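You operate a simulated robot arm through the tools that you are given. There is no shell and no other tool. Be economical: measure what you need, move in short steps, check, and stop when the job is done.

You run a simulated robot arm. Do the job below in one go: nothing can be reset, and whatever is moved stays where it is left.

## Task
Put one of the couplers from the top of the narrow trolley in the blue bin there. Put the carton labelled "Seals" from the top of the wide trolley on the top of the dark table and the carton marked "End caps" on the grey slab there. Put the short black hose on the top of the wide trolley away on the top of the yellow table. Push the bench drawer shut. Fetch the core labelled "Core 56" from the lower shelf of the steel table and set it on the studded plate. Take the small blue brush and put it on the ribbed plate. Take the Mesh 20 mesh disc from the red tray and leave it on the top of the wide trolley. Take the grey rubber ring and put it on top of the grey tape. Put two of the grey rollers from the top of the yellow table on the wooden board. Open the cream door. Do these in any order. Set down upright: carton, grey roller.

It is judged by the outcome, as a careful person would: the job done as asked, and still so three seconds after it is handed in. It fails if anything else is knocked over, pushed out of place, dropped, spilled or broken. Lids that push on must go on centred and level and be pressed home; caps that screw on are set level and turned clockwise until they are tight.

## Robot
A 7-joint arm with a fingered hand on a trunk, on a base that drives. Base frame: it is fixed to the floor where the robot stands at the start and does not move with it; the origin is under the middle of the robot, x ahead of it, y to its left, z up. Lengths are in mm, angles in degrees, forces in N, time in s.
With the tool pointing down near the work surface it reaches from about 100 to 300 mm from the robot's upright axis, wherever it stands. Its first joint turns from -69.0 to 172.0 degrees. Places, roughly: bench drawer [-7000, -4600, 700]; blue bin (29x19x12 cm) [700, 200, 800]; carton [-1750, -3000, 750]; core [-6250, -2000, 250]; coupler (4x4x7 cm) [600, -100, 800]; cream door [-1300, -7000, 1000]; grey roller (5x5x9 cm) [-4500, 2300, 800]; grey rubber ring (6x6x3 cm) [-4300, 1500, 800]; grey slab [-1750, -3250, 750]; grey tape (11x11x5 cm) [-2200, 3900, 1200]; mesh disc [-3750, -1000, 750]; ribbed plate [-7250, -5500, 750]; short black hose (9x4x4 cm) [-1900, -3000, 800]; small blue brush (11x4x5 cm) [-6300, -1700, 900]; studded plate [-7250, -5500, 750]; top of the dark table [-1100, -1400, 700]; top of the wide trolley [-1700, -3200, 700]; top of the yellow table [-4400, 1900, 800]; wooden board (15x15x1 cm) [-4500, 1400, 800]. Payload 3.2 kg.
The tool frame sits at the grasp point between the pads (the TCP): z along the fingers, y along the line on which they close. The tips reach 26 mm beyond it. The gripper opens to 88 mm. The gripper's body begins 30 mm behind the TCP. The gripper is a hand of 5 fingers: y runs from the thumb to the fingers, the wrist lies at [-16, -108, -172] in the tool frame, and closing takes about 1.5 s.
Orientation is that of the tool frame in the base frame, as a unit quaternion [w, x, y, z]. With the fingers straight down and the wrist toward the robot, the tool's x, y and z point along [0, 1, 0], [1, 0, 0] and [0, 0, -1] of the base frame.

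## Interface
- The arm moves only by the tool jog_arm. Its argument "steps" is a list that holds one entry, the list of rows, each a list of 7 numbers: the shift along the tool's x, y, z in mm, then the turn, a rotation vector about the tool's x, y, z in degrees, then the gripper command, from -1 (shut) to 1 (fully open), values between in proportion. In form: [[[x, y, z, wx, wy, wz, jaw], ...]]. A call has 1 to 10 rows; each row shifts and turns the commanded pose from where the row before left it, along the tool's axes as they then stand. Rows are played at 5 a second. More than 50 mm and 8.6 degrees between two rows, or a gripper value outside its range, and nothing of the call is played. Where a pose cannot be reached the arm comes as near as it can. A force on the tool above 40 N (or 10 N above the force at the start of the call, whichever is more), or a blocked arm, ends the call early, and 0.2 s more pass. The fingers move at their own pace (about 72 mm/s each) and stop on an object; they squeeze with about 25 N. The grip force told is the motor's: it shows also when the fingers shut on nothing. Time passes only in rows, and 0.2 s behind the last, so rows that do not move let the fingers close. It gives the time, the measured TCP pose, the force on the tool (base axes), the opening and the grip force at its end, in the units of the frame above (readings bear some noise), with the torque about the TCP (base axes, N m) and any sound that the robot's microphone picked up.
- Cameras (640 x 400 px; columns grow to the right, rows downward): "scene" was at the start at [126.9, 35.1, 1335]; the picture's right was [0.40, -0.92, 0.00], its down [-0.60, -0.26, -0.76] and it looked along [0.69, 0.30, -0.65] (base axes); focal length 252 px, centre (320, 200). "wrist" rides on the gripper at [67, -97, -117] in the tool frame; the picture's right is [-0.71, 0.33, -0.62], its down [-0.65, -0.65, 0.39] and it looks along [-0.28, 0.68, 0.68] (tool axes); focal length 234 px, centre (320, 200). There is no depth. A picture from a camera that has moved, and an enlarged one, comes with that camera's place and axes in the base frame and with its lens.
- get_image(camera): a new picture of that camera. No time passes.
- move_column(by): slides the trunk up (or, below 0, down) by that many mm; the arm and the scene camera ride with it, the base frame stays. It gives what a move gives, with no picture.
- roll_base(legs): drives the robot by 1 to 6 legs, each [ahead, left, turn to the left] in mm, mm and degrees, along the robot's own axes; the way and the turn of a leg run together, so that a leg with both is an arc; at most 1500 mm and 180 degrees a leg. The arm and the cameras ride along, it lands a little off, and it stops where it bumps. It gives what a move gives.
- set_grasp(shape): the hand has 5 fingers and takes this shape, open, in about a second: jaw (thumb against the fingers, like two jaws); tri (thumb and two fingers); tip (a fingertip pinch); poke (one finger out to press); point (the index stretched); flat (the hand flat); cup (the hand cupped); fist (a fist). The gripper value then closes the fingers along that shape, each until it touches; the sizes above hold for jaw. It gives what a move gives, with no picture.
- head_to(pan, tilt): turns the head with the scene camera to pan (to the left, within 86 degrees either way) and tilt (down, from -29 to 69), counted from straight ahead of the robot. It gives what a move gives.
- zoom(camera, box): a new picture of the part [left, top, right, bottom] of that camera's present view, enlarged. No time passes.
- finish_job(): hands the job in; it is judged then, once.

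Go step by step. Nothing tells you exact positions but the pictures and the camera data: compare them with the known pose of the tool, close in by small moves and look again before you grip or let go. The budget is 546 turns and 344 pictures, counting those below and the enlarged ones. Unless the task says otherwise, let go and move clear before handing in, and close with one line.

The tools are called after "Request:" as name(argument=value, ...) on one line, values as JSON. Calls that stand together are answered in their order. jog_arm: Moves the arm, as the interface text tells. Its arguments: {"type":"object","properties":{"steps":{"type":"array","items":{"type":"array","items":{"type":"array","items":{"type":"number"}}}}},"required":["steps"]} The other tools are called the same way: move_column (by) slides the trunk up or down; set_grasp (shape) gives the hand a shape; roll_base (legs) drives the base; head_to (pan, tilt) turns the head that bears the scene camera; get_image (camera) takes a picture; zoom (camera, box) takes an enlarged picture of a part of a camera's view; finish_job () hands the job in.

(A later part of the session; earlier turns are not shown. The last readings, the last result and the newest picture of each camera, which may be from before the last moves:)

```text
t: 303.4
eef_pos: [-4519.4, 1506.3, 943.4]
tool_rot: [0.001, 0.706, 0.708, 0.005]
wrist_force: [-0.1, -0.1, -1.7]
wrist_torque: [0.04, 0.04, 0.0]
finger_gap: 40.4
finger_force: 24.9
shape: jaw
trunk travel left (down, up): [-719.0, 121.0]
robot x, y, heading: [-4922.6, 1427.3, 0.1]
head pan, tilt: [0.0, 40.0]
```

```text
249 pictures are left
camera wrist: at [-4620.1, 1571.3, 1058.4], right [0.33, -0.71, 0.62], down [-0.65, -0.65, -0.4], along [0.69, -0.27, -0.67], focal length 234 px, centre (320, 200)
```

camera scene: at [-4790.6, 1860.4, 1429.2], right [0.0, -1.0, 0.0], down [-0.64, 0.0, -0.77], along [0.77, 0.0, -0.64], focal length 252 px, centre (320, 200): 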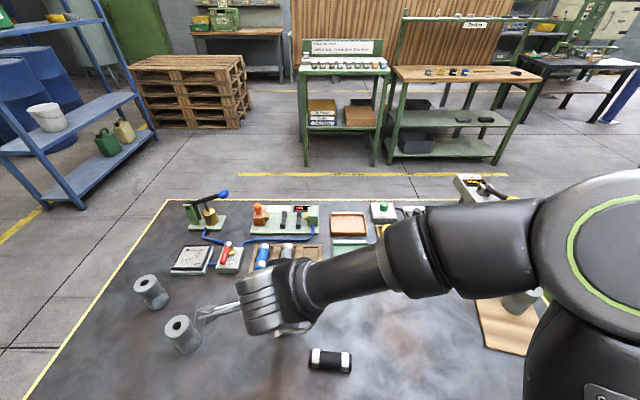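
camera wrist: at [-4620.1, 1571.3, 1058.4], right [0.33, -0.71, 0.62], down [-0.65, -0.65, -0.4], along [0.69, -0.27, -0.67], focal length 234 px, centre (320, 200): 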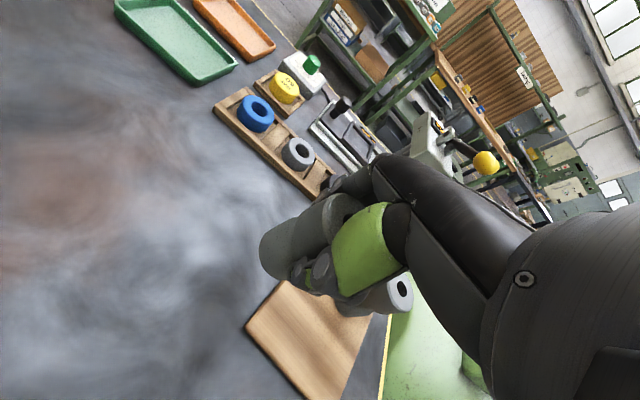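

Request:
jog_arm(steps=[[[-22, -16, 0, 0, 0, 0, -1], [-23, -17, 0, 0, 0, 0, -1], [-23, 0, 0, 0, 0, 0, -1]]])

Request:
move_column(by=-55)

Request:
get_image(camera="wrist")

Request:
zoom(camera="scene", box=[240, 190, 440, 340])

```text
t: 304.1
eef_pos: [-4553.5, 1437.3, 941.8]
tool_rot: [0.001, 0.707, 0.707, 0.006]
wrist_force: [-0.4, 0.0, -1.3]
wrist_torque: [0.03, 0.03, 0.01]
finger_gap: 40.2
finger_force: 24.5
shape: jaw
trunk travel left (down, up): [-719.0, 121.0]
robot x, y, heading: [-4922.9, 1425.4, 0.3]
head pan, tilt: [0.0, 40.0]
```

```text
t: 305.1
eef_pos: [-4553.7, 1438.6, 887.4]
tool_rot: [0.001, 0.706, 0.708, 0.005]
wrist_force: [0.7, 0.6, -2.2]
wrist_torque: [0.02, 0.04, 0.0]
finger_gap: 40.2
finger_force: 25.2
shape: jaw
trunk travel left (down, up): [-664.0, 176.0]
robot x, y, heading: [-4926.4, 1423.0, -0.0]
head pan, tilt: [0.0, 40.0]
```

```text
248 pictures are left
camera wrist: at [-4653.9, 1504.1, 1002.0], right [0.33, -0.71, 0.62], down [-0.65, -0.65, -0.4], along [0.69, -0.27, -0.67], focal length 234 px, centre (320, 200)
```

wrist: 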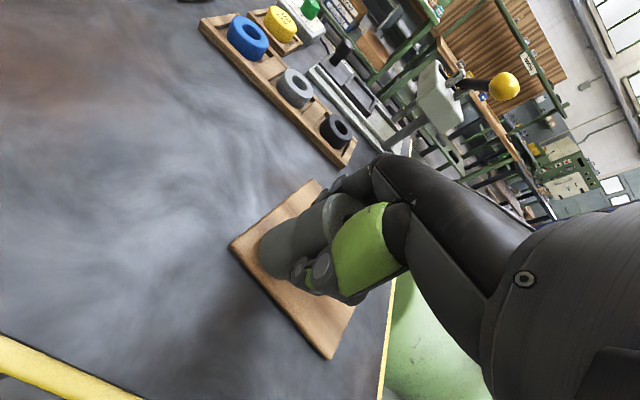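

```text
2.67 times, centred on (340, 265) of scene
camera zoom: at [-4790.0, 1425.7, 1350.2], right [0.0, -1.0, 0.0], down [-0.64, 0.0, -0.77], along [0.77, 0.0, -0.64], focal length 672 px, centre (267, 27)
```

zoom: 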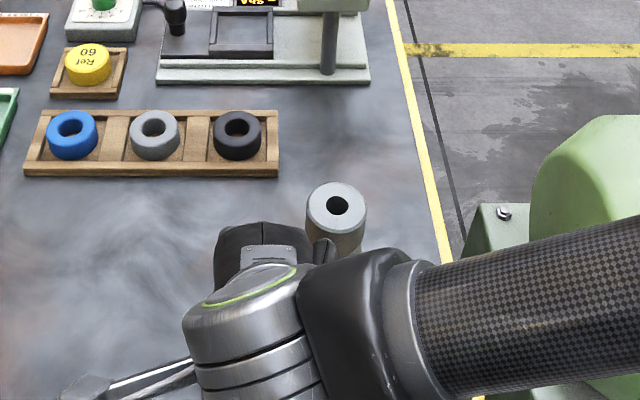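

Roller would stand close to the board's west edge; shift 9 mm inward, then lower.

Request:
jog_arm(steps=[[[0, 9, 3, 0, 0, 0, -1], [0, 0, 3, 0, 0, 0, -1], [0, 0, 2, 0, 0, 0, -1], [0, 0, 2, 0, 0, 0, -1]]])

Request:
get_image(camera="wrist")

```text
t: 306.1
eef_pos: [-4545.9, 1440.5, 877.8]
tool_rot: [0.002, 0.706, 0.708, 0.006]
wrist_force: [0.0, 0.7, 9.5]
wrist_torque: [-0.12, 0.17, 0.02]
finger_gap: 39.8
finger_force: 24.6
shape: jaw
trunk travel left (down, up): [-664.0, 176.0]
robot x, y, heading: [-4925.3, 1422.4, 0.2]
head pan, tilt: [0.0, 40.0]
```

```text
246 pictures are left
camera wrist: at [-4645.6, 1504.6, 993.6], right [0.33, -0.71, 0.62], down [-0.65, -0.65, -0.4], along [0.69, -0.27, -0.67], focal length 234 px, centre (320, 200)
```

wrist: 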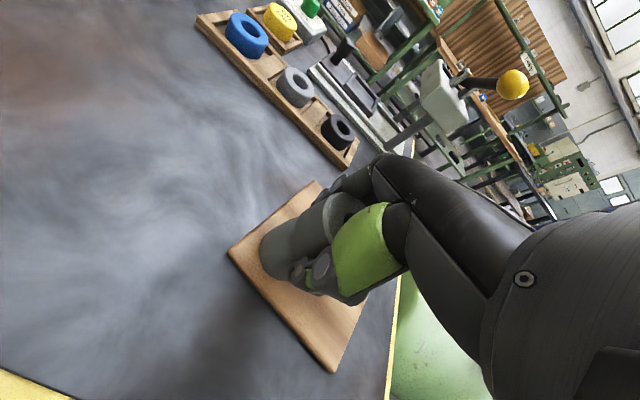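

Request:
jog_arm(steps=[[[0, 0, 0, 0, 0, 0, -0.1], [0, 0, 0, 0, 0, 0, 0.1], [0, 0, 0, 0, 0, 0, 0.3], [0, 0, 0, 0, 0, 0, 0.4], [0, 0, 0, 0, 0, 0, 0.4]]])

Request:
move_column(by=90)

Request:
get_image(camera="wrist")

Request:
get_image(camera="scene")

```text
t: 307.3
eef_pos: [-4544.8, 1438.9, 876.3]
tool_rot: [0.001, 0.706, 0.708, 0.005]
wrist_force: [0.1, 0.3, -0.3]
wrist_torque: [0.03, 0.03, 0.02]
finger_gap: 61.2
finger_force: 0.0
shape: jaw
trunk travel left (down, up): [-664.0, 176.0]
robot x, y, heading: [-4921.7, 1421.7, 0.3]
head pan, tilt: [0.0, 40.0]
```

```text
t: 308.6
eef_pos: [-4545.2, 1438.2, 967.4]
tool_rot: [0.0, 0.706, 0.708, 0.006]
wrist_force: [0.2, -0.3, 0.0]
wrist_torque: [0.0, 0.0, 0.02]
finger_gap: 61.2
finger_force: 0.1
shape: jaw
trunk travel left (down, up): [-754.0, 86.0]
robot x, y, heading: [-4926.6, 1425.5, 0.3]
head pan, tilt: [0.0, 40.0]
```

```text
245 pictures are left
camera wrist: at [-4645.3, 1504.4, 1082.3], right [0.33, -0.71, 0.62], down [-0.65, -0.65, -0.4], along [0.69, -0.27, -0.67], focal length 234 px, centre (320, 200)
```

wrist: 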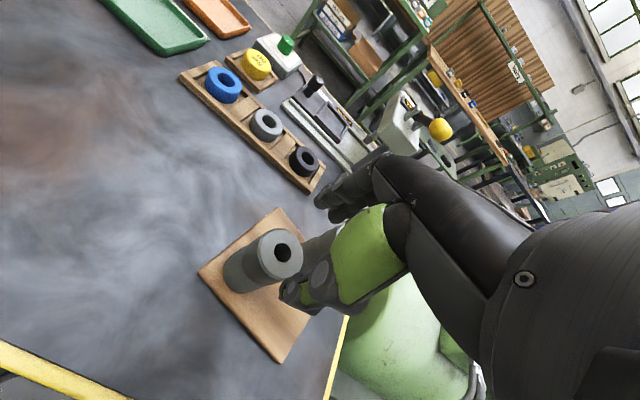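

```text
244 pictures are left
camera scene: at [-4790.0, 1425.6, 1440.2], right [0.0, -1.0, 0.0], down [-0.64, 0.0, -0.77], along [0.77, 0.0, -0.64], focal length 252 px, centre (320, 200)
```

scene: 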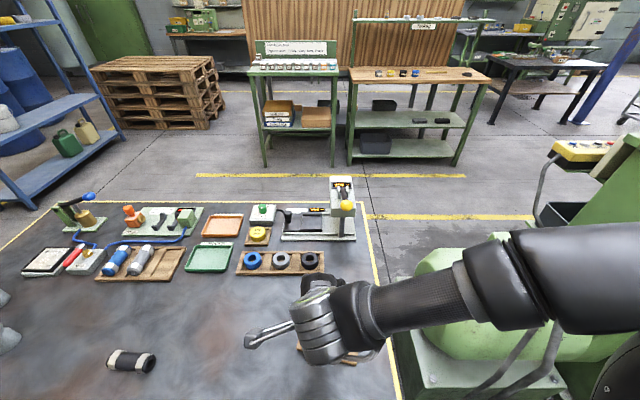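

Both rollers are on the board. Now the grey ring at ≈[-4335,1541]; strafe and move above it.

Request:
roll_base(legs=[[0, 140, 0]])

Request:
jog_arm(steps=[[[-8, 42, 0, 0, 0, 0, 1], [-8, 42, 0, 0, 0, 0, 1], [-8, 42, 0, 0, 0, 0, 1], [-8, 42, 0, 0, 0, 0, 1], [-6, 42, 0, 0, 0, 0, 1]]])

Request:
get_image(camera="wrist")

Request:
get_image(camera="scene")

```text
t: 309.9
eef_pos: [-4546.6, 1577.4, 967.8]
tool_rot: [0.001, 0.706, 0.708, 0.005]
wrist_force: [0.7, 0.4, 0.1]
wrist_torque: [0.01, -0.02, 0.01]
finger_gap: 61.1
finger_force: 0.0
shape: jaw
trunk travel left (down, up): [-754.0, 86.0]
robot x, y, heading: [-4926.7, 1561.4, 0.1]
head pan, tilt: [0.0, 40.0]
```

```text
t: 311.1
eef_pos: [-4335.1, 1537.2, 969.2]
tool_rot: [0.0, 0.707, 0.707, 0.005]
wrist_force: [0.3, -0.6, -0.5]
wrist_torque: [-0.02, 0.03, 0.01]
finger_gap: 88.1
finger_force: 0.0
shape: jaw
trunk travel left (down, up): [-754.0, 86.0]
robot x, y, heading: [-4922.4, 1561.1, 0.1]
head pan, tilt: [0.0, 40.0]
```

```text
243 pictures are left
camera wrist: at [-4434.4, 1603.8, 1085.3], right [0.33, -0.71, 0.62], down [-0.65, -0.65, -0.4], along [0.69, -0.27, -0.67], focal length 234 px, centre (320, 200)
```

wrist: 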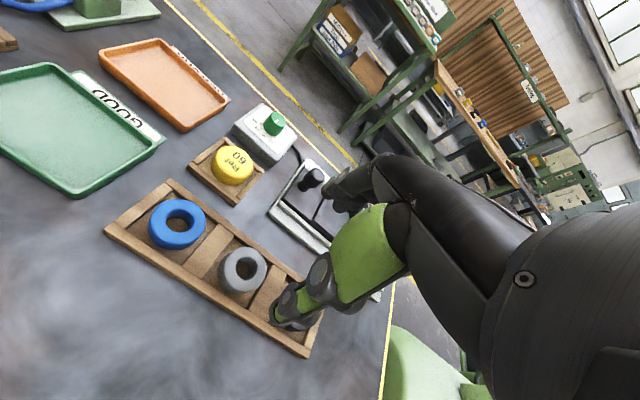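

```text
242 pictures are left
camera scene: at [-4788.7, 1563.9, 1440.0], right [0.0, -1.0, 0.0], down [-0.64, 0.0, -0.77], along [0.77, 0.0, -0.64], focal length 252 px, centre (320, 200)
```

scene: 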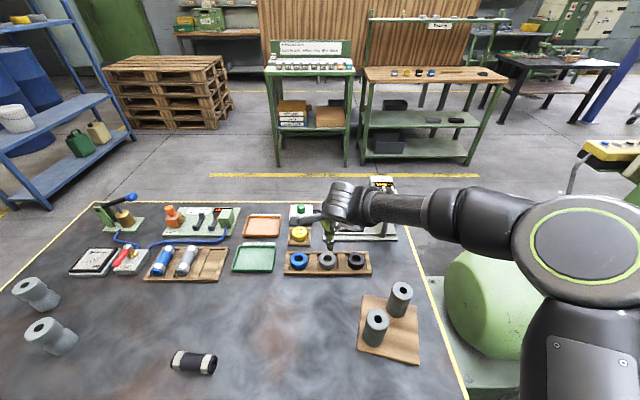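

Request:
jog_arm(steps=[[[10, 0, 0, 0, 0, 0, 1]]])

Request:
move_column(by=-75)

Request:
get_image(camera="wrist")

Request:
zoom(camera="scene", box=[260, 180, 400, 280])

```text
t: 311.5
eef_pos: [-4336.6, 1549.0, 970.4]
tool_rot: [0.001, 0.707, 0.708, 0.003]
wrist_force: [-0.6, -0.2, -0.3]
wrist_torque: [0.0, 0.01, 0.02]
finger_gap: 87.8
finger_force: 0.1
shape: jaw
trunk travel left (down, up): [-754.0, 86.0]
robot x, y, heading: [-4922.3, 1560.3, 0.1]
head pan, tilt: [0.0, 40.0]
```

```text
t: 312.6
eef_pos: [-4338.5, 1548.0, 894.8]
tool_rot: [0.001, 0.706, 0.708, 0.005]
wrist_force: [-0.1, 0.3, 0.7]
wrist_torque: [0.01, -0.02, -0.01]
finger_gap: 87.8
finger_force: 0.1
shape: jaw
trunk travel left (down, up): [-679.0, 161.0]
robot x, y, heading: [-4923.6, 1563.8, -0.1]
head pan, tilt: [0.0, 40.0]
```

```text
241 pictures are left
camera wrist: at [-4436.7, 1614.0, 1011.1], right [0.33, -0.71, 0.62], down [-0.65, -0.65, -0.4], along [0.69, -0.27, -0.67], focal length 234 px, centre (320, 200)
```

wrist: 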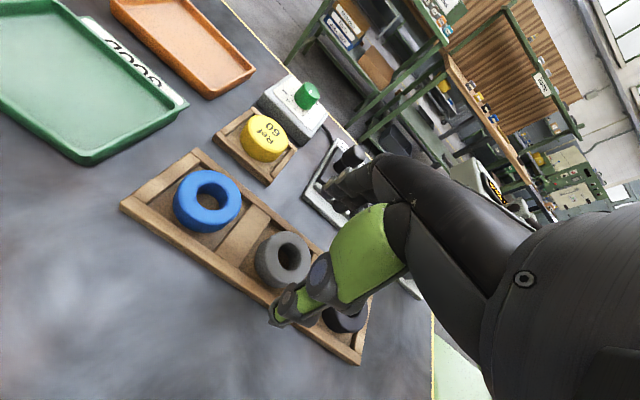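

```text
4.00 times, centred on (330, 230) of scene
camera zoom: at [-4790.7, 1564.0, 1365.2], right [0.0, -1.0, 0.0], down [-0.64, 0.0, -0.77], along [0.77, 0.0, -0.64], focal length 1008 px, centre (280, 80)
```

zoom: 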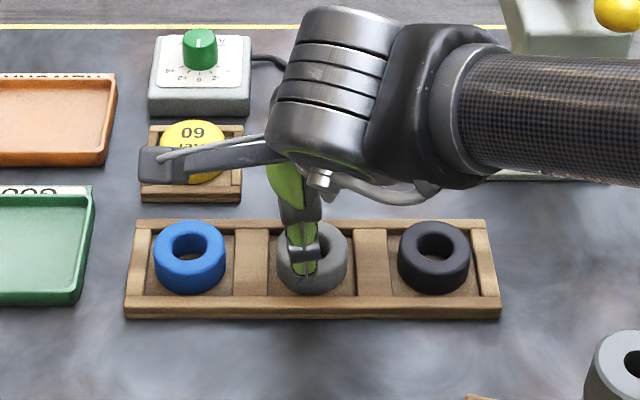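

Ring in the recess protrudes ~15 mm above the rim. I lower so that fingertips end just above the rim, then pinch.

Request:
jog_arm(steps=[[[-2, 3, 0, 0, 0, 0, 1]]])

Request:
move_column(by=-42)

Request:
get_image(camera="wrist")

Request:
zoom(camera="scene", box=[260, 160, 400, 260])

```text
t: 313.0
eef_pos: [-4334.3, 1545.2, 895.1]
tool_rot: [0.001, 0.707, 0.708, 0.005]
wrist_force: [-0.2, 1.1, 0.5]
wrist_torque: [0.03, 0.01, -0.01]
finger_gap: 88.1
finger_force: 0.0
shape: jaw
trunk travel left (down, up): [-679.0, 161.0]
robot x, y, heading: [-4921.7, 1561.8, -0.0]
head pan, tilt: [0.0, 40.0]
```

```text
t: 313.9
eef_pos: [-4334.6, 1545.5, 852.9]
tool_rot: [0.001, 0.706, 0.708, 0.005]
wrist_force: [0.1, 0.4, -0.4]
wrist_torque: [0.01, 0.0, -0.02]
finger_gap: 87.8
finger_force: 0.1
shape: jaw
trunk travel left (down, up): [-637.0, 203.0]
robot x, y, heading: [-4923.1, 1562.0, -0.0]
head pan, tilt: [0.0, 40.0]
```

```text
239 pictures are left
camera wrist: at [-4433.8, 1611.9, 968.5], right [0.33, -0.71, 0.62], down [-0.65, -0.65, -0.4], along [0.69, -0.27, -0.67], focal length 234 px, centre (320, 200)
```

wrist: 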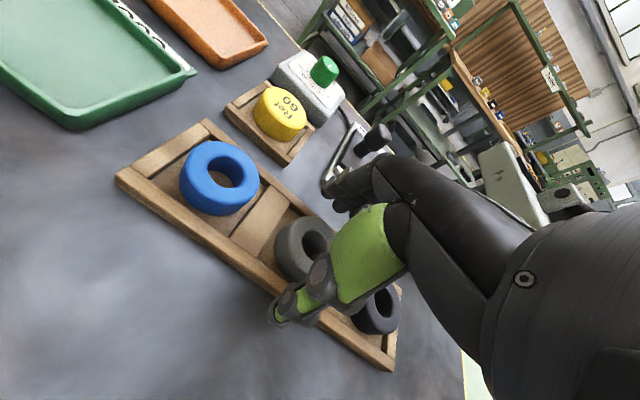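

```text
4.00 times, centred on (330, 210) of scene
camera zoom: at [-4790.6, 1564.0, 1323.2], right [0.0, -1.0, 0.0], down [-0.64, 0.0, -0.77], along [0.77, 0.0, -0.64], focal length 1008 px, centre (280, 160)
```

zoom: 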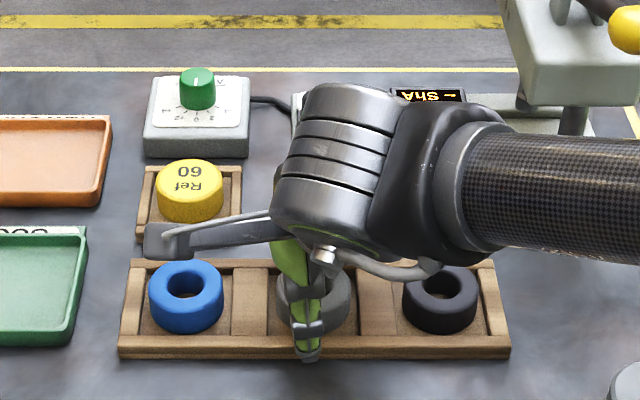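

Request:
jog_arm(steps=[[[0, 0, 0, 0, 0, 0, 0.5], [0, 0, 0, 0, 0, 0, 0.2], [0, 0, 0, 0, 0, 0, -1], [0, 0, 0, 0, 0, 0, -1], [0, 0, 0, 0, 0, 0, -1], [0, 0, 0, 0, 0, 0, -1]]])

Request:
get_image(camera="wrist")

```text
t: 315.2
eef_pos: [-4336.2, 1546.2, 857.4]
tool_rot: [0.002, 0.706, 0.708, 0.007]
wrist_force: [-7.0, -0.6, 14.7]
wrist_torque: [-0.04, -0.14, -0.02]
finger_gap: 15.3
finger_force: 24.9
shape: jaw
trunk travel left (down, up): [-637.0, 203.0]
robot x, y, heading: [-4924.0, 1562.8, 0.4]
head pan, tilt: [0.0, 40.0]
```

```text
237 pictures are left
camera wrist: at [-4437.0, 1612.2, 971.5], right [0.32, -0.71, 0.62], down [-0.65, -0.65, -0.4], along [0.69, -0.27, -0.67], focal length 234 px, centre (320, 200)
```

wrist: 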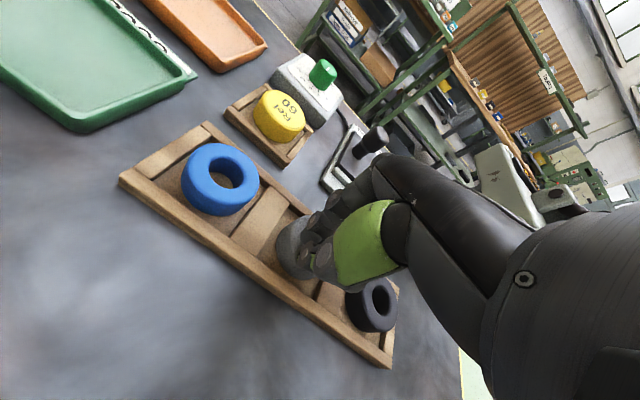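

The fingers rode over the ring's top. I rise, reopen, check, and go a few mm lower.

Request:
move_column(by=30)

Request:
jog_arm(steps=[[[0, 0, 0, 0, 0, 0, 1], [0, 0, 0, 0, 0, 0, 1], [0, 0, 0, 0, 0, 0, 1], [0, 0, 0, 0, 0, 0, 1], [0, 0, 0, 0, 0, 0, 1], [0, 0, 0, 0, 0, 0, 1]]])

Request:
get_image(camera="wrist")

Request:
zoom(camera="scene", box=[270, 170, 390, 270])

```text
t: 316.0
eef_pos: [-4333.5, 1545.5, 882.0]
tool_rot: [0.0, 0.707, 0.707, 0.005]
wrist_force: [0.5, 0.2, -0.3]
wrist_torque: [-0.02, 0.01, -0.02]
finger_gap: 13.5
finger_force: 25.1
shape: jaw
trunk travel left (down, up): [-667.0, 173.0]
robot x, y, heading: [-4923.8, 1559.3, -0.2]
head pan, tilt: [0.0, 40.0]
```

```text
t: 317.4
eef_pos: [-4335.4, 1545.0, 883.2]
tool_rot: [0.001, 0.707, 0.707, 0.005]
wrist_force: [-0.2, 1.1, 0.0]
wrist_torque: [-0.01, -0.03, -0.02]
finger_gap: 88.0
finger_force: 0.0
shape: jaw
trunk travel left (down, up): [-667.0, 173.0]
robot x, y, heading: [-4926.3, 1561.5, 0.1]
head pan, tilt: [0.0, 40.0]
```

```text
236 pictures are left
camera wrist: at [-4433.7, 1611.8, 998.4], right [0.33, -0.71, 0.62], down [-0.65, -0.65, -0.4], along [0.69, -0.27, -0.67], focal length 234 px, centre (320, 200)
```

wrist: 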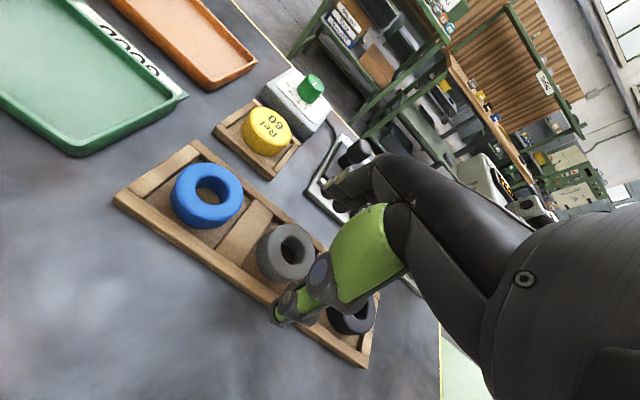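

```text
4.00 times, centred on (330, 220) of scene
camera zoom: at [-4790.5, 1563.9, 1353.2], right [0.0, -1.0, 0.0], down [-0.64, 0.0, -0.77], along [0.77, 0.0, -0.64], focal length 1008 px, centre (280, 120)
```

zoom: 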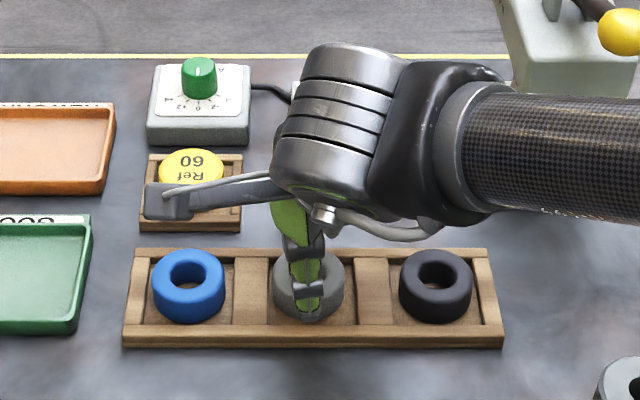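

Request:
move_column(by=-34)

Request:
jog_arm(steps=[[[0, 3, 2, 0, 0, 0, 0.6], [0, 0, 2, 0, 0, 0, 0.6]]])

Request:
zoom(camera="scene", box=[270, 150, 390, 250])

```text
t: 318.2
eef_pos: [-4334.5, 1547.1, 848.2]
tool_rot: [0.002, 0.707, 0.707, 0.005]
wrist_force: [-0.1, 0.4, 1.1]
wrist_torque: [-0.02, -0.01, 0.0]
finger_gap: 87.8
finger_force: 0.1
shape: jaw
trunk travel left (down, up): [-633.0, 207.0]
robot x, y, heading: [-4922.0, 1562.3, 0.0]
head pan, tilt: [0.0, 40.0]
```

```text
t: 318.8
eef_pos: [-4333.2, 1546.9, 845.1]
tool_rot: [0.001, 0.706, 0.708, 0.006]
wrist_force: [-0.3, 0.0, 0.2]
wrist_torque: [-0.04, 0.01, -0.01]
finger_gap: 70.6
finger_force: 0.1
shape: jaw
trunk travel left (down, up): [-633.0, 207.0]
robot x, y, heading: [-4929.1, 1560.5, 0.5]
head pan, tilt: [0.0, 40.0]
```

```text
4.00 times, centred on (330, 200) of scene
camera zoom: at [-4790.5, 1563.9, 1319.2], right [0.0, -1.0, 0.0], down [-0.64, 0.0, -0.77], along [0.77, 0.0, -0.64], focal length 1008 px, centre (280, 200)
```

zoom: 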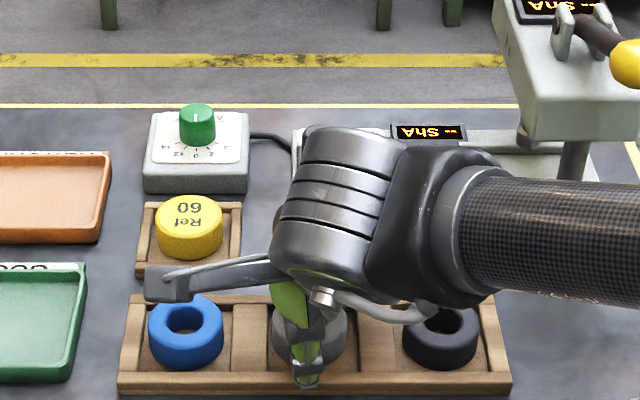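

Request:
jog_arm(steps=[[[0, 0, 2, 0, 0, 0, 0.6], [0, 0, 2, 0, 0, 0, 0.6]]])

```text
t: 319.4
eef_pos: [-4330.7, 1546.3, 842.2]
tool_rot: [0.0, 0.706, 0.708, 0.005]
wrist_force: [-0.7, -0.7, 0.5]
wrist_torque: [0.02, 0.02, -0.01]
finger_gap: 70.8
finger_force: 0.0
shape: jaw
trunk travel left (down, up): [-633.0, 207.0]
robot x, y, heading: [-4925.2, 1565.1, 0.0]
head pan, tilt: [0.0, 40.0]
```

Request:
jog_arm(steps=[[[0, -1, 0, 0, 0, 0, 0.4], [0, 0, 0, 0, 0, 0, 0.2], [0, 0, 0, 0, 0, 0, 0.1], [0, 0, 0, 0, 0, 0, 0], [0, 0, 0, 0, 0, 0, -0.2]]])

Request:
get_image(camera="wrist")

```text
t: 320.6
eef_pos: [-4331.9, 1545.7, 841.6]
tool_rot: [0.001, 0.706, 0.708, 0.005]
wrist_force: [-1.0, 1.0, 2.9]
wrist_torque: [0.01, 0.16, -0.01]
finger_gap: 42.9
finger_force: 25.3
shape: jaw
trunk travel left (down, up): [-633.0, 207.0]
robot x, y, heading: [-4923.0, 1560.9, 0.1]
head pan, tilt: [0.0, 40.0]
```

```text
233 pictures are left
camera wrist: at [-4431.7, 1612.0, 957.0], right [0.33, -0.71, 0.62], down [-0.65, -0.65, -0.4], along [0.69, -0.27, -0.67], focal length 234 px, centre (320, 200)
```

wrist: 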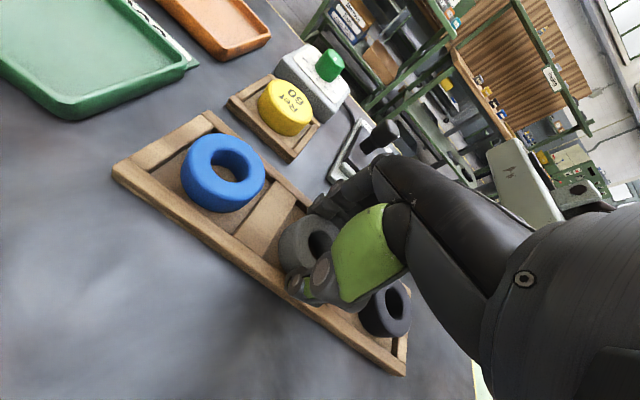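

Gripped at gap 43 with low reaction. Tighten and lift.

Request:
jog_arm(steps=[[[0, 0, 0, 0, 0, 0, -0.5], [0, 0, 0, 0, 0, 0, -1]]])

Request:
move_column(by=60)

Request:
get_image(camera="wrist")

```text
t: 321.2
eef_pos: [-4331.6, 1545.6, 841.4]
tool_rot: [0.0, 0.707, 0.708, 0.006]
wrist_force: [0.6, 0.2, 4.6]
wrist_torque: [0.02, 0.16, -0.01]
finger_gap: 42.9
finger_force: 25.2
shape: jaw
trunk travel left (down, up): [-633.0, 207.0]
robot x, y, heading: [-4923.9, 1562.1, 0.0]
head pan, tilt: [0.0, 40.0]
```

```text
t: 322.2
eef_pos: [-4331.6, 1545.2, 899.9]
tool_rot: [0.001, 0.706, 0.708, 0.004]
wrist_force: [0.5, -0.1, 0.1]
wrist_torque: [-0.05, 0.05, -0.01]
finger_gap: 42.9
finger_force: 25.0
shape: jaw
trunk travel left (down, up): [-693.0, 147.0]
robot x, y, heading: [-4925.6, 1557.8, 0.1]
head pan, tilt: [0.0, 40.0]
```

```text
232 pictures are left
camera wrist: at [-4431.0, 1611.8, 1016.2], right [0.33, -0.71, 0.62], down [-0.65, -0.65, -0.4], along [0.69, -0.27, -0.67], focal length 234 px, centre (320, 200)
```

wrist: 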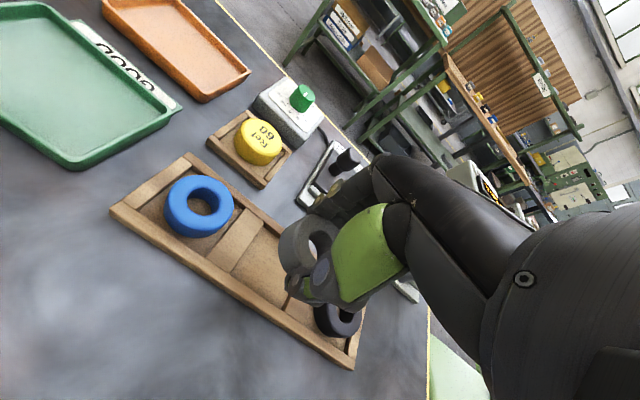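

Ring held. Raise, retract and drive round to the blue rack with the tape.

Request:
move_column(by=100)

Request:
jog_arm(steps=[[[26, -41, 0, 0, 0, 0, -1], [26, -41, 0, 0, 0, 0, -1], [26, -41, 0, 0, 0, 0, -1], [26, -41, 0, 0, 0, 0, -1], [26, -41, 0, 0, 0, 0, -1], [26, -41, 0, 0, 0, 0, -1], [26, -41, 0, 0, 0, 0, -1]]])

Request:
roll_base(legs=[[-100, 0, 0], [0, 1430, 0], [1000, 0, 0], [1000, 0, 0]])

Request:
head_to(pan=50, tilt=10)

Request:
get_image(camera="scene")

```text
t: 323.5
eef_pos: [-4331.4, 1545.6, 1001.0]
tool_rot: [0.001, 0.706, 0.708, 0.005]
wrist_force: [-0.4, -0.2, -0.8]
wrist_torque: [0.02, 0.01, 0.01]
finger_gap: 42.9
finger_force: 25.2
shape: jaw
trunk travel left (down, up): [-793.0, 47.0]
robot x, y, heading: [-4921.7, 1560.6, 0.1]
head pan, tilt: [0.0, 40.0]
```

```text
t: 325.1
eef_pos: [-4620.2, 1729.7, 999.6]
tool_rot: [0.002, 0.707, 0.707, 0.005]
wrist_force: [-0.1, 1.1, -0.8]
wrist_torque: [-0.01, 0.0, -0.01]
finger_gap: 43.1
finger_force: 25.2
shape: jaw
trunk travel left (down, up): [-793.0, 47.0]
robot x, y, heading: [-4924.7, 1565.6, -0.0]
head pan, tilt: [0.0, 40.0]
```

```text
t: 342.5
eef_pos: [-2769.6, 3252.3, 998.6]
tool_rot: [0.002, 0.693, 0.721, 0.005]
wrist_force: [0.3, -0.1, 0.3]
wrist_torque: [0.04, -0.02, 0.0]
finger_gap: 42.6
finger_force: 24.3
shape: jaw
trunk travel left (down, up): [-793.0, 47.0]
robot x, y, heading: [-3068.0, 3075.1, 2.6]
head pan, tilt: [0.0, 40.0]
```

```text
t: 343.7
eef_pos: [-2770.2, 3252.0, 1000.8]
tool_rot: [0.001, 0.693, 0.721, 0.005]
wrist_force: [0.5, 0.1, -0.7]
wrist_torque: [0.01, 0.01, 0.01]
finger_gap: 42.9
finger_force: 24.7
shape: jaw
trunk travel left (down, up): [-793.0, 47.0]
robot x, y, heading: [-3072.1, 3074.4, 2.4]
head pan, tilt: [50.0, 10.0]
```

```text
231 pictures are left
camera scene: at [-2962.6, 3152.3, 1526.8], right [0.79, -0.61, 0.0], down [-0.11, -0.14, -0.98], along [0.6, 0.78, -0.17], focal length 252 px, centre (320, 200)
```

scene: 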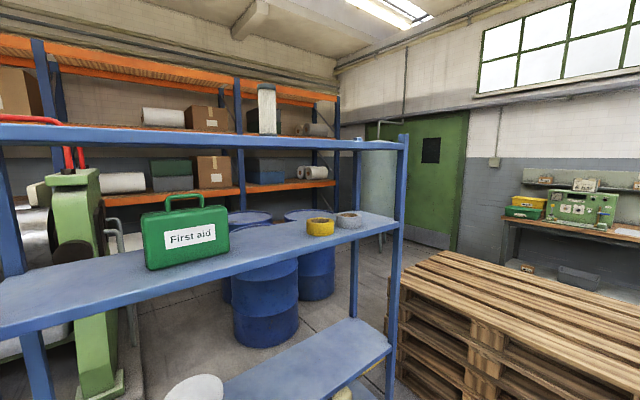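

Request:
zoom(camera="scene", box=[260, 120, 440, 270])

```text
2.67 times, centred on (350, 195) of scene
camera zoom: at [-2962.6, 3152.3, 1526.8], right [0.79, -0.61, 0.0], down [-0.11, -0.14, -0.98], along [0.6, 0.78, -0.17], focal length 672 px, centre (240, 213)
```

zoom: 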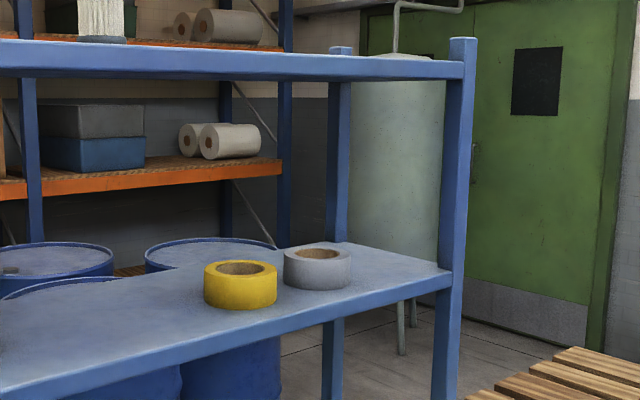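

Request:
roll_base(legs=[[800, 0, 0], [0, 0, 87.5], [150, 0, 0]])

Request:
head_to(pan=-10, tilt=20)

Request:
get_image(camera="scene")

```text
t: 352.7
eef_pos: [-2423.1, 3566.8, 1001.6]
tool_rot: [-0.003, 0.01, 1.0, 0.005]
wrist_force: [0.3, 0.4, -0.9]
wrist_torque: [-0.01, 0.04, 0.01]
finger_gap: 42.5
finger_force: 25.3
shape: jaw
trunk travel left (down, up): [-793.0, 47.0]
robot x, y, heading: [-2265.8, 3257.2, 88.8]
head pan, tilt: [50.0, 10.0]
```

```text
t: 354.0
eef_pos: [-2422.5, 3567.0, 1000.3]
tool_rot: [-0.003, 0.01, 1.0, 0.004]
wrist_force: [0.3, 0.4, -0.9]
wrist_torque: [-0.01, 0.01, 0.02]
finger_gap: 42.8
finger_force: 24.6
shape: jaw
trunk travel left (down, up): [-793.0, 47.0]
robot x, y, heading: [-2267.3, 3254.4, 89.1]
head pan, tilt: [-10.0, 20.0]
```

```text
229 pictures are left
camera scene: at [-2245.9, 3400.5, 1510.6], right [0.98, -0.19, 0.0], down [-0.07, -0.34, -0.94], along [0.18, 0.92, -0.34], focal length 252 px, centre (320, 200)
```

scene: 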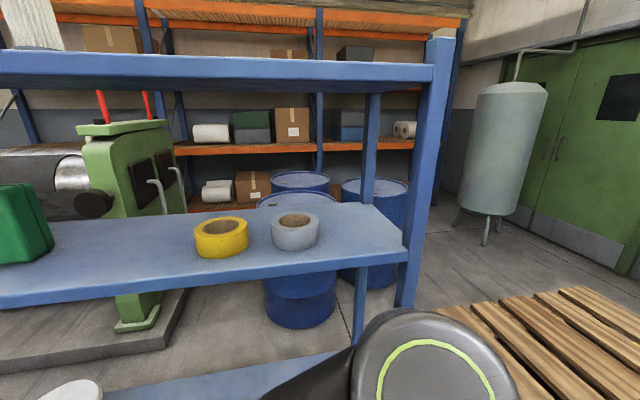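

Triangulation: grey tape at ≈[-2201,3927], top z≈1274; shelf front y≈3823, upper shelf underside z≈1549. I shift right, then test raising the hand outside the shelf.

Request:
roll_base(legs=[[0, -160, 1]])

Request:
move_column(by=46)

Request:
jog_arm(steps=[[[0, 0, -40, 0, 0, 0, -1], [0, 0, -40, 0, 0, 0, -1], [0, 0, -40, 0, 0, 0, -1], [0, 0, -40, 0, 0, 0, -1], [0, 0, -40, 0, 0, 0, -1], [0, 0, -40, 0, 0, 0, -1], [0, 0, -40, 0, 0, 0, -1]]])

Request:
get_image(camera="scene")

```text
t: 355.4
eef_pos: [-2267.8, 3562.0, 999.4]
tool_rot: [-0.003, 0.0, 1.0, 0.005]
wrist_force: [-0.1, -0.4, -0.6]
wrist_torque: [0.0, -0.01, -0.03]
finger_gap: 42.6
finger_force: 25.1
shape: jaw
trunk travel left (down, up): [-793.0, 47.0]
robot x, y, heading: [-2103.4, 3255.5, 90.0]
head pan, tilt: [-10.0, 20.0]
```

```text
t: 356.3
eef_pos: [-2268.0, 3561.8, 1046.8]
tool_rot: [-0.003, -0.001, 1.0, 0.004]
wrist_force: [0.6, -0.2, 0.2]
wrist_torque: [-0.01, 0.0, 0.01]
finger_gap: 42.6
finger_force: 24.8
shape: jaw
trunk travel left (down, up): [-839.0, 1.0]
robot x, y, heading: [-2102.6, 3255.0, 90.3]
head pan, tilt: [-10.0, 20.0]
```

```text
t: 357.9
eef_pos: [-2264.3, 3557.2, 1327.4]
tool_rot: [-0.003, -0.001, 1.0, 0.005]
wrist_force: [0.4, 0.0, -1.0]
wrist_torque: [0.0, 0.01, 0.04]
finger_gap: 42.7
finger_force: 25.4
shape: jaw
trunk travel left (down, up): [-839.0, 1.0]
robot x, y, heading: [-2100.6, 3260.3, 90.3]
head pan, tilt: [-10.0, 20.0]
```

```text
228 pictures are left
camera scene: at [-2087.1, 3398.9, 1556.7], right [0.99, -0.17, 0.0], down [-0.06, -0.34, -0.94], along [0.16, 0.93, -0.34], focal length 252 px, centre (320, 200)
```

scene: 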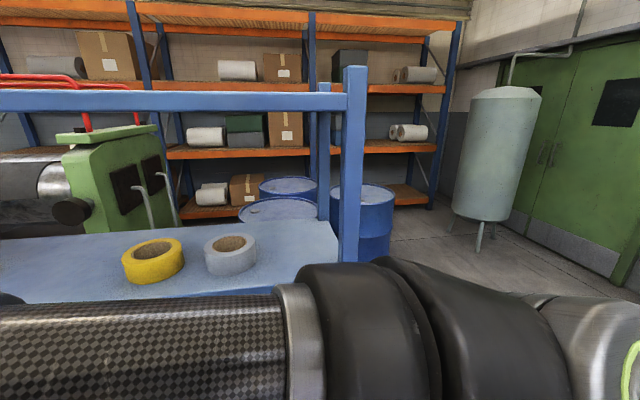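

Arm reaches the height. I tilt the fingers 15° forward for clearance under the upper shelf, align in x, and drive closer.

Request:
jog_arm(steps=[[[-20, 0, 0, -5, 0, 0, -1], [-20, 0, 0, -5, 0, 0, -1], [-23, 0, 0, -5, 0, 0, -1]]])

Request:
roll_base(legs=[[190, 0, 0]])

Request:
get_image(camera="scene")

Request:
get_image(camera="wrist")

```text
t: 358.7
eef_pos: [-2201.7, 3560.0, 1326.9]
tool_rot: [-0.003, -0.001, 0.991, 0.136]
wrist_force: [0.8, 0.6, -0.9]
wrist_torque: [-0.01, 0.0, 0.0]
finger_gap: 42.5
finger_force: 25.2
shape: jaw
trunk travel left (down, up): [-839.0, 1.0]
robot x, y, heading: [-2103.3, 3254.6, 90.4]
head pan, tilt: [-10.0, 20.0]
```

```text
t: 360.2
eef_pos: [-2204.6, 3751.5, 1326.6]
tool_rot: [-0.003, -0.001, 0.991, 0.135]
wrist_force: [0.2, 1.2, -0.7]
wrist_torque: [-0.03, 0.01, -0.01]
finger_gap: 42.4
finger_force: 25.2
shape: jaw
trunk travel left (down, up): [-839.0, 1.0]
robot x, y, heading: [-2104.5, 3450.7, 90.4]
head pan, tilt: [-10.0, 20.0]
```

```text
227 pictures are left
camera scene: at [-2088.1, 3590.6, 1556.7], right [0.99, -0.17, 0.0], down [-0.06, -0.34, -0.94], along [0.16, 0.93, -0.34], focal length 252 px, centre (320, 200)
```

scene: 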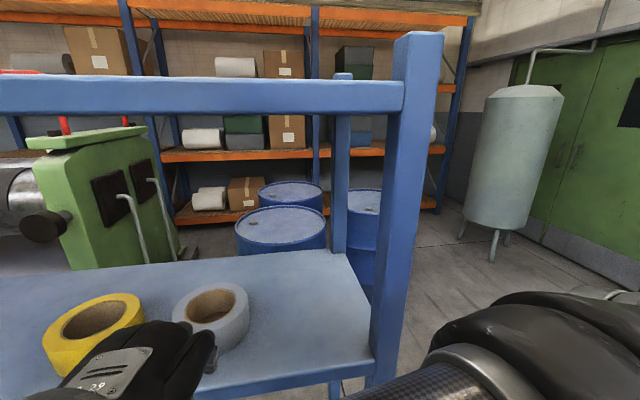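

```text
226 pictures are left
camera wrist: at [-2271.1, 3625.1, 1412.5], right [0.71, 0.16, 0.69], down [0.65, -0.52, -0.55], along [0.27, 0.84, -0.47], focal length 234 px, centre (320, 200)
```

wrist: 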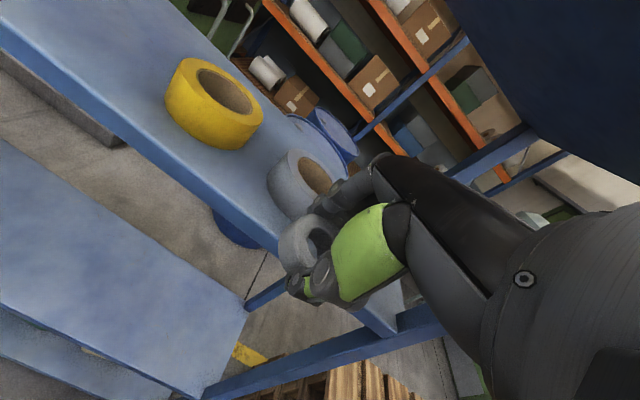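

Request:
jog_arm(steps=[[[0, 38.6, 10.35, 0, 0, 0, -1], [0, 38.6, 10.35, 0, 0, 0, -1], [0, 38.6, 10.35, 0, 0, 0, -1]]])

Request:
get_image(camera="wrist")

Request:
get_image(camera="scene")

```text
t: 361.0
eef_pos: [-2205.6, 3874.9, 1325.8]
tool_rot: [-0.003, -0.002, 0.991, 0.135]
wrist_force: [0.9, 0.3, -0.9]
wrist_torque: [-0.02, -0.04, -0.02]
finger_gap: 42.6
finger_force: 25.1
shape: jaw
trunk travel left (down, up): [-839.0, 1.0]
robot x, y, heading: [-2104.5, 3448.4, 90.3]
head pan, tilt: [-10.0, 20.0]
```

```text
225 pictures are left
camera wrist: at [-2272.5, 3748.8, 1412.1], right [0.71, 0.16, 0.69], down [0.65, -0.52, -0.55], along [0.27, 0.84, -0.47], focal length 234 px, centre (320, 200)
```

wrist: 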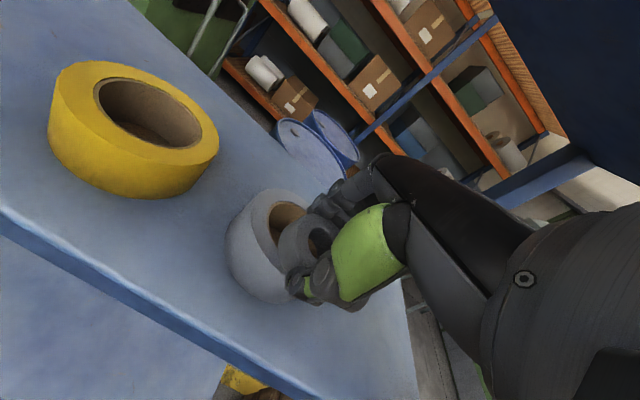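

```text
224 pictures are left
camera scene: at [-2088.3, 3593.7, 1556.4], right [0.99, -0.17, 0.0], down [-0.06, -0.34, -0.94], along [0.16, 0.93, -0.34], focal length 252 px, centre (320, 200)
```

scene: 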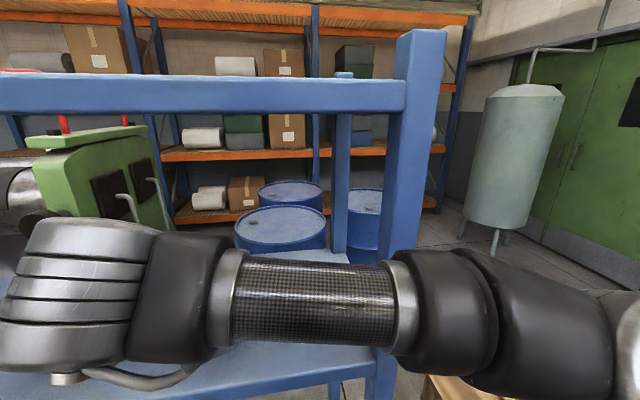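

The tape's hole looks ~70 mm, larger than the ring, so the ring must sit on the annulus. I check closely.

Request:
zoom(camera="wrist", box=[200, 160, 400, 310])

```text
2.67 times, centred on (300, 235) of wrist
camera zoom: at [-2272.5, 3748.8, 1412.1], right [0.71, 0.16, 0.69], down [0.65, -0.52, -0.55], along [0.27, 0.84, -0.47], focal length 624 px, centre (373, 107)
```

zoom: 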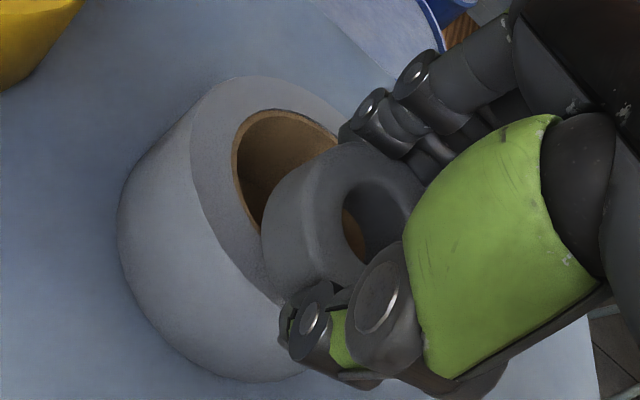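

The ring must be offset onto the annulus: target ring centre ≈[-2201,3879] (near side). I reduce the tilt to 7° and align.

Request:
jog_arm(steps=[[[-4, 2, 0, 4, 0, 0, -1], [0, 0, 0, 4, 0, 0, -1], [0, 0, 0, 0, 0, 0, -1]]])

Request:
get_image(camera="wrist")

Request:
head_to(pan=10, tilt=40)

Request:
get_image(camera="scene")

```text
t: 361.8
eef_pos: [-2201.5, 3872.8, 1327.8]
tool_rot: [-0.004, -0.002, 0.998, 0.066]
wrist_force: [-0.4, 0.3, -0.4]
wrist_torque: [-0.02, 0.0, -0.01]
finger_gap: 42.5
finger_force: 24.7
shape: jaw
trunk travel left (down, up): [-839.0, 1.0]
robot x, y, heading: [-2105.3, 3446.7, 90.3]
head pan, tilt: [-10.0, 20.0]
```

```text
222 pictures are left
camera wrist: at [-2267.6, 3761.0, 1430.6], right [0.71, 0.25, 0.66], down [0.65, -0.59, -0.47], along [0.27, 0.76, -0.59], focal length 234 px, centre (320, 200)
```

wrist: 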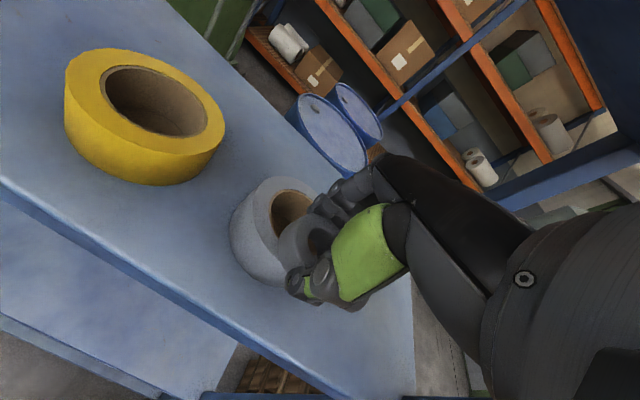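

```text
t: 362.7
eef_pos: [-2201.1, 3873.9, 1327.8]
tool_rot: [-0.003, -0.002, 0.998, 0.065]
wrist_force: [-0.5, 1.1, -0.8]
wrist_torque: [-0.01, 0.03, -0.01]
finger_gap: 42.3
finger_force: 25.0
shape: jaw
trunk travel left (down, up): [-839.0, 1.0]
robot x, y, heading: [-2108.1, 3446.9, 90.4]
head pan, tilt: [10.0, 40.0]
```

```text
221 pictures are left
camera scene: at [-2118.8, 3583.8, 1525.3], right [0.98, 0.18, 0.0], down [0.11, -0.63, -0.77], along [-0.14, 0.75, -0.64], focal length 252 px, centre (320, 200)
```

scene: 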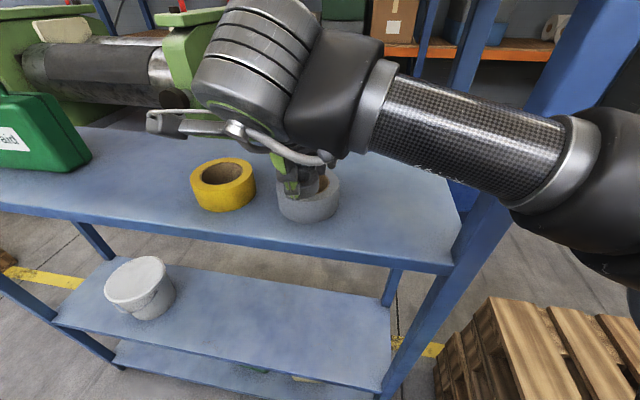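

Request:
zoom(camera="scene", box=[240, 120, 380, 240])

```text
3.33 times, centred on (310, 180) of scene
camera zoom: at [-2118.8, 3583.8, 1525.3], right [0.98, 0.18, 0.0], down [0.11, -0.63, -0.77], along [-0.14, 0.75, -0.64], focal length 840 px, centre (353, 267)
```

zoom: 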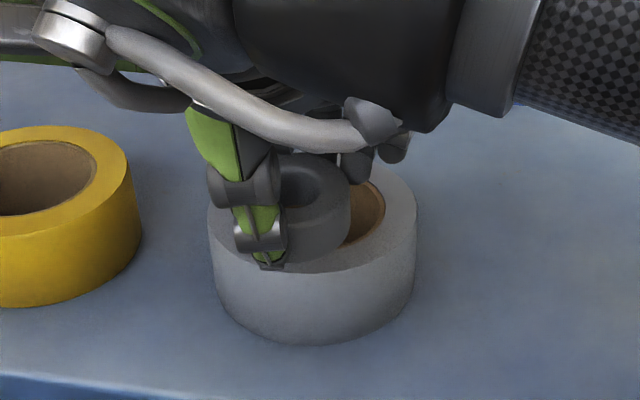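

Ring is over the near side of the tape. Nudge forward 4 mm, then lower in small steps.

Request:
jog_arm(steps=[[[0, 4, 0.5, 0, 0, 0, -1], [0, -0.65, 5, 0, 0, 0, -1], [0, -0.5, 4, 0, 0, 0, -1], [0, -0.4, 3, 0, 0, 0, -1]]])

Request:
zoom(camera="scene", box=[240, 120, 380, 240])

```text
t: 363.7
eef_pos: [-2202.4, 3877.1, 1316.2]
tool_rot: [-0.003, -0.001, 0.998, 0.065]
wrist_force: [0.3, -1.1, -0.8]
wrist_torque: [0.0, 0.02, -0.01]
finger_gap: 42.5
finger_force: 25.2
shape: jaw
trunk travel left (down, up): [-839.0, 1.0]
robot x, y, heading: [-2105.1, 3450.2, 90.1]
head pan, tilt: [10.0, 40.0]
```

```text
3.33 times, centred on (310, 180) of scene
camera zoom: at [-2119.0, 3583.7, 1525.2], right [0.98, 0.18, 0.0], down [0.11, -0.63, -0.77], along [-0.14, 0.75, -0.64], focal length 840 px, centre (353, 267)
```

zoom: 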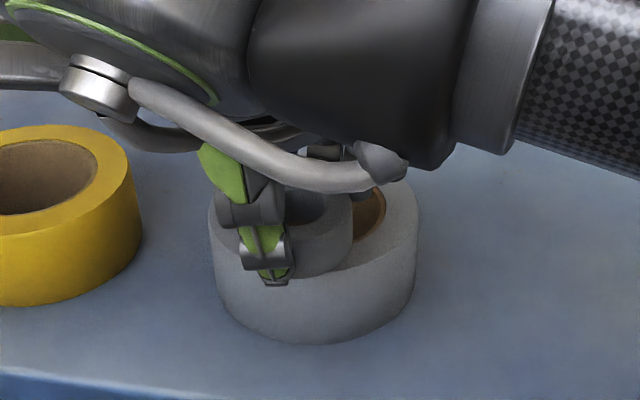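

Request:
jog_arm(steps=[[[0, -0.3, 2, 0, 0, 0, -1], [0, -0.3, 2, 0, 0, 0, -1], [0, -0.3, 2, 0, 0, 0, -1]]])

Request:
get_image(camera="wrist")

```text
t: 364.5
eef_pos: [-2201.0, 3877.1, 1308.7]
tool_rot: [-0.004, -0.002, 0.998, 0.065]
wrist_force: [0.4, 0.4, 0.5]
wrist_torque: [-0.01, -0.03, 0.01]
finger_gap: 42.3
finger_force: 25.4
shape: jaw
trunk travel left (down, up): [-839.0, 1.0]
robot x, y, heading: [-2102.1, 3448.8, 90.4]
head pan, tilt: [10.0, 40.0]
```

```text
218 pictures are left
camera wrist: at [-2267.6, 3765.0, 1412.1], right [0.71, 0.25, 0.66], down [0.65, -0.59, -0.47], along [0.27, 0.76, -0.59], focal length 234 px, centre (320, 200)
```

wrist: 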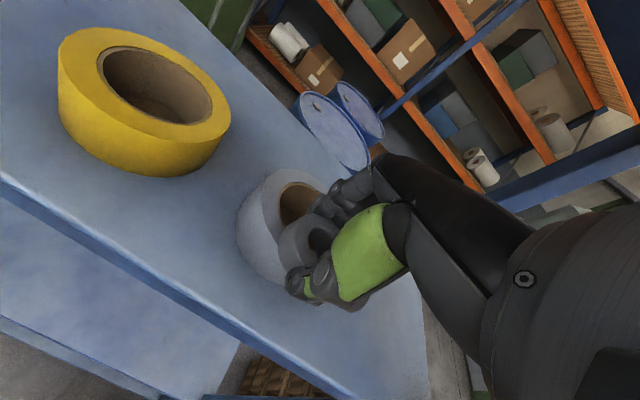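

Request:
zoom(camera="wrist", box=[200, 150, 400, 300])

Request:
jog_arm(steps=[[[0, -0.3, 2, 0, 0, 0, -1], [0, -0.2, 1.5, 0, 0, 0, -1]]])

```text
2.67 times, centred on (300, 225) of wrist
camera zoom: at [-2267.6, 3765.0, 1412.1], right [0.71, 0.25, 0.66], down [0.65, -0.59, -0.47], along [0.27, 0.76, -0.59], focal length 624 px, centre (373, 133)
```

zoom: 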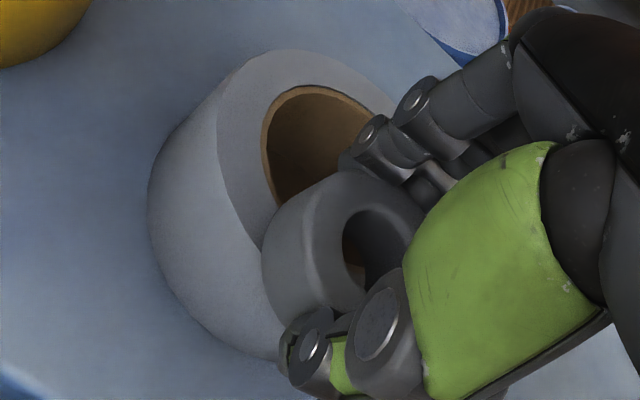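

```text
t: 365.1
eef_pos: [-2202.4, 3876.6, 1305.7]
tool_rot: [-0.002, -0.002, 0.998, 0.066]
wrist_force: [-0.4, 0.5, -0.4]
wrist_torque: [0.04, -0.03, -0.02]
finger_gap: 42.5
finger_force: 24.8
shape: jaw
trunk travel left (down, up): [-839.0, 1.0]
robot x, y, heading: [-2103.9, 3449.4, 90.2]
head pan, tilt: [10.0, 40.0]
```

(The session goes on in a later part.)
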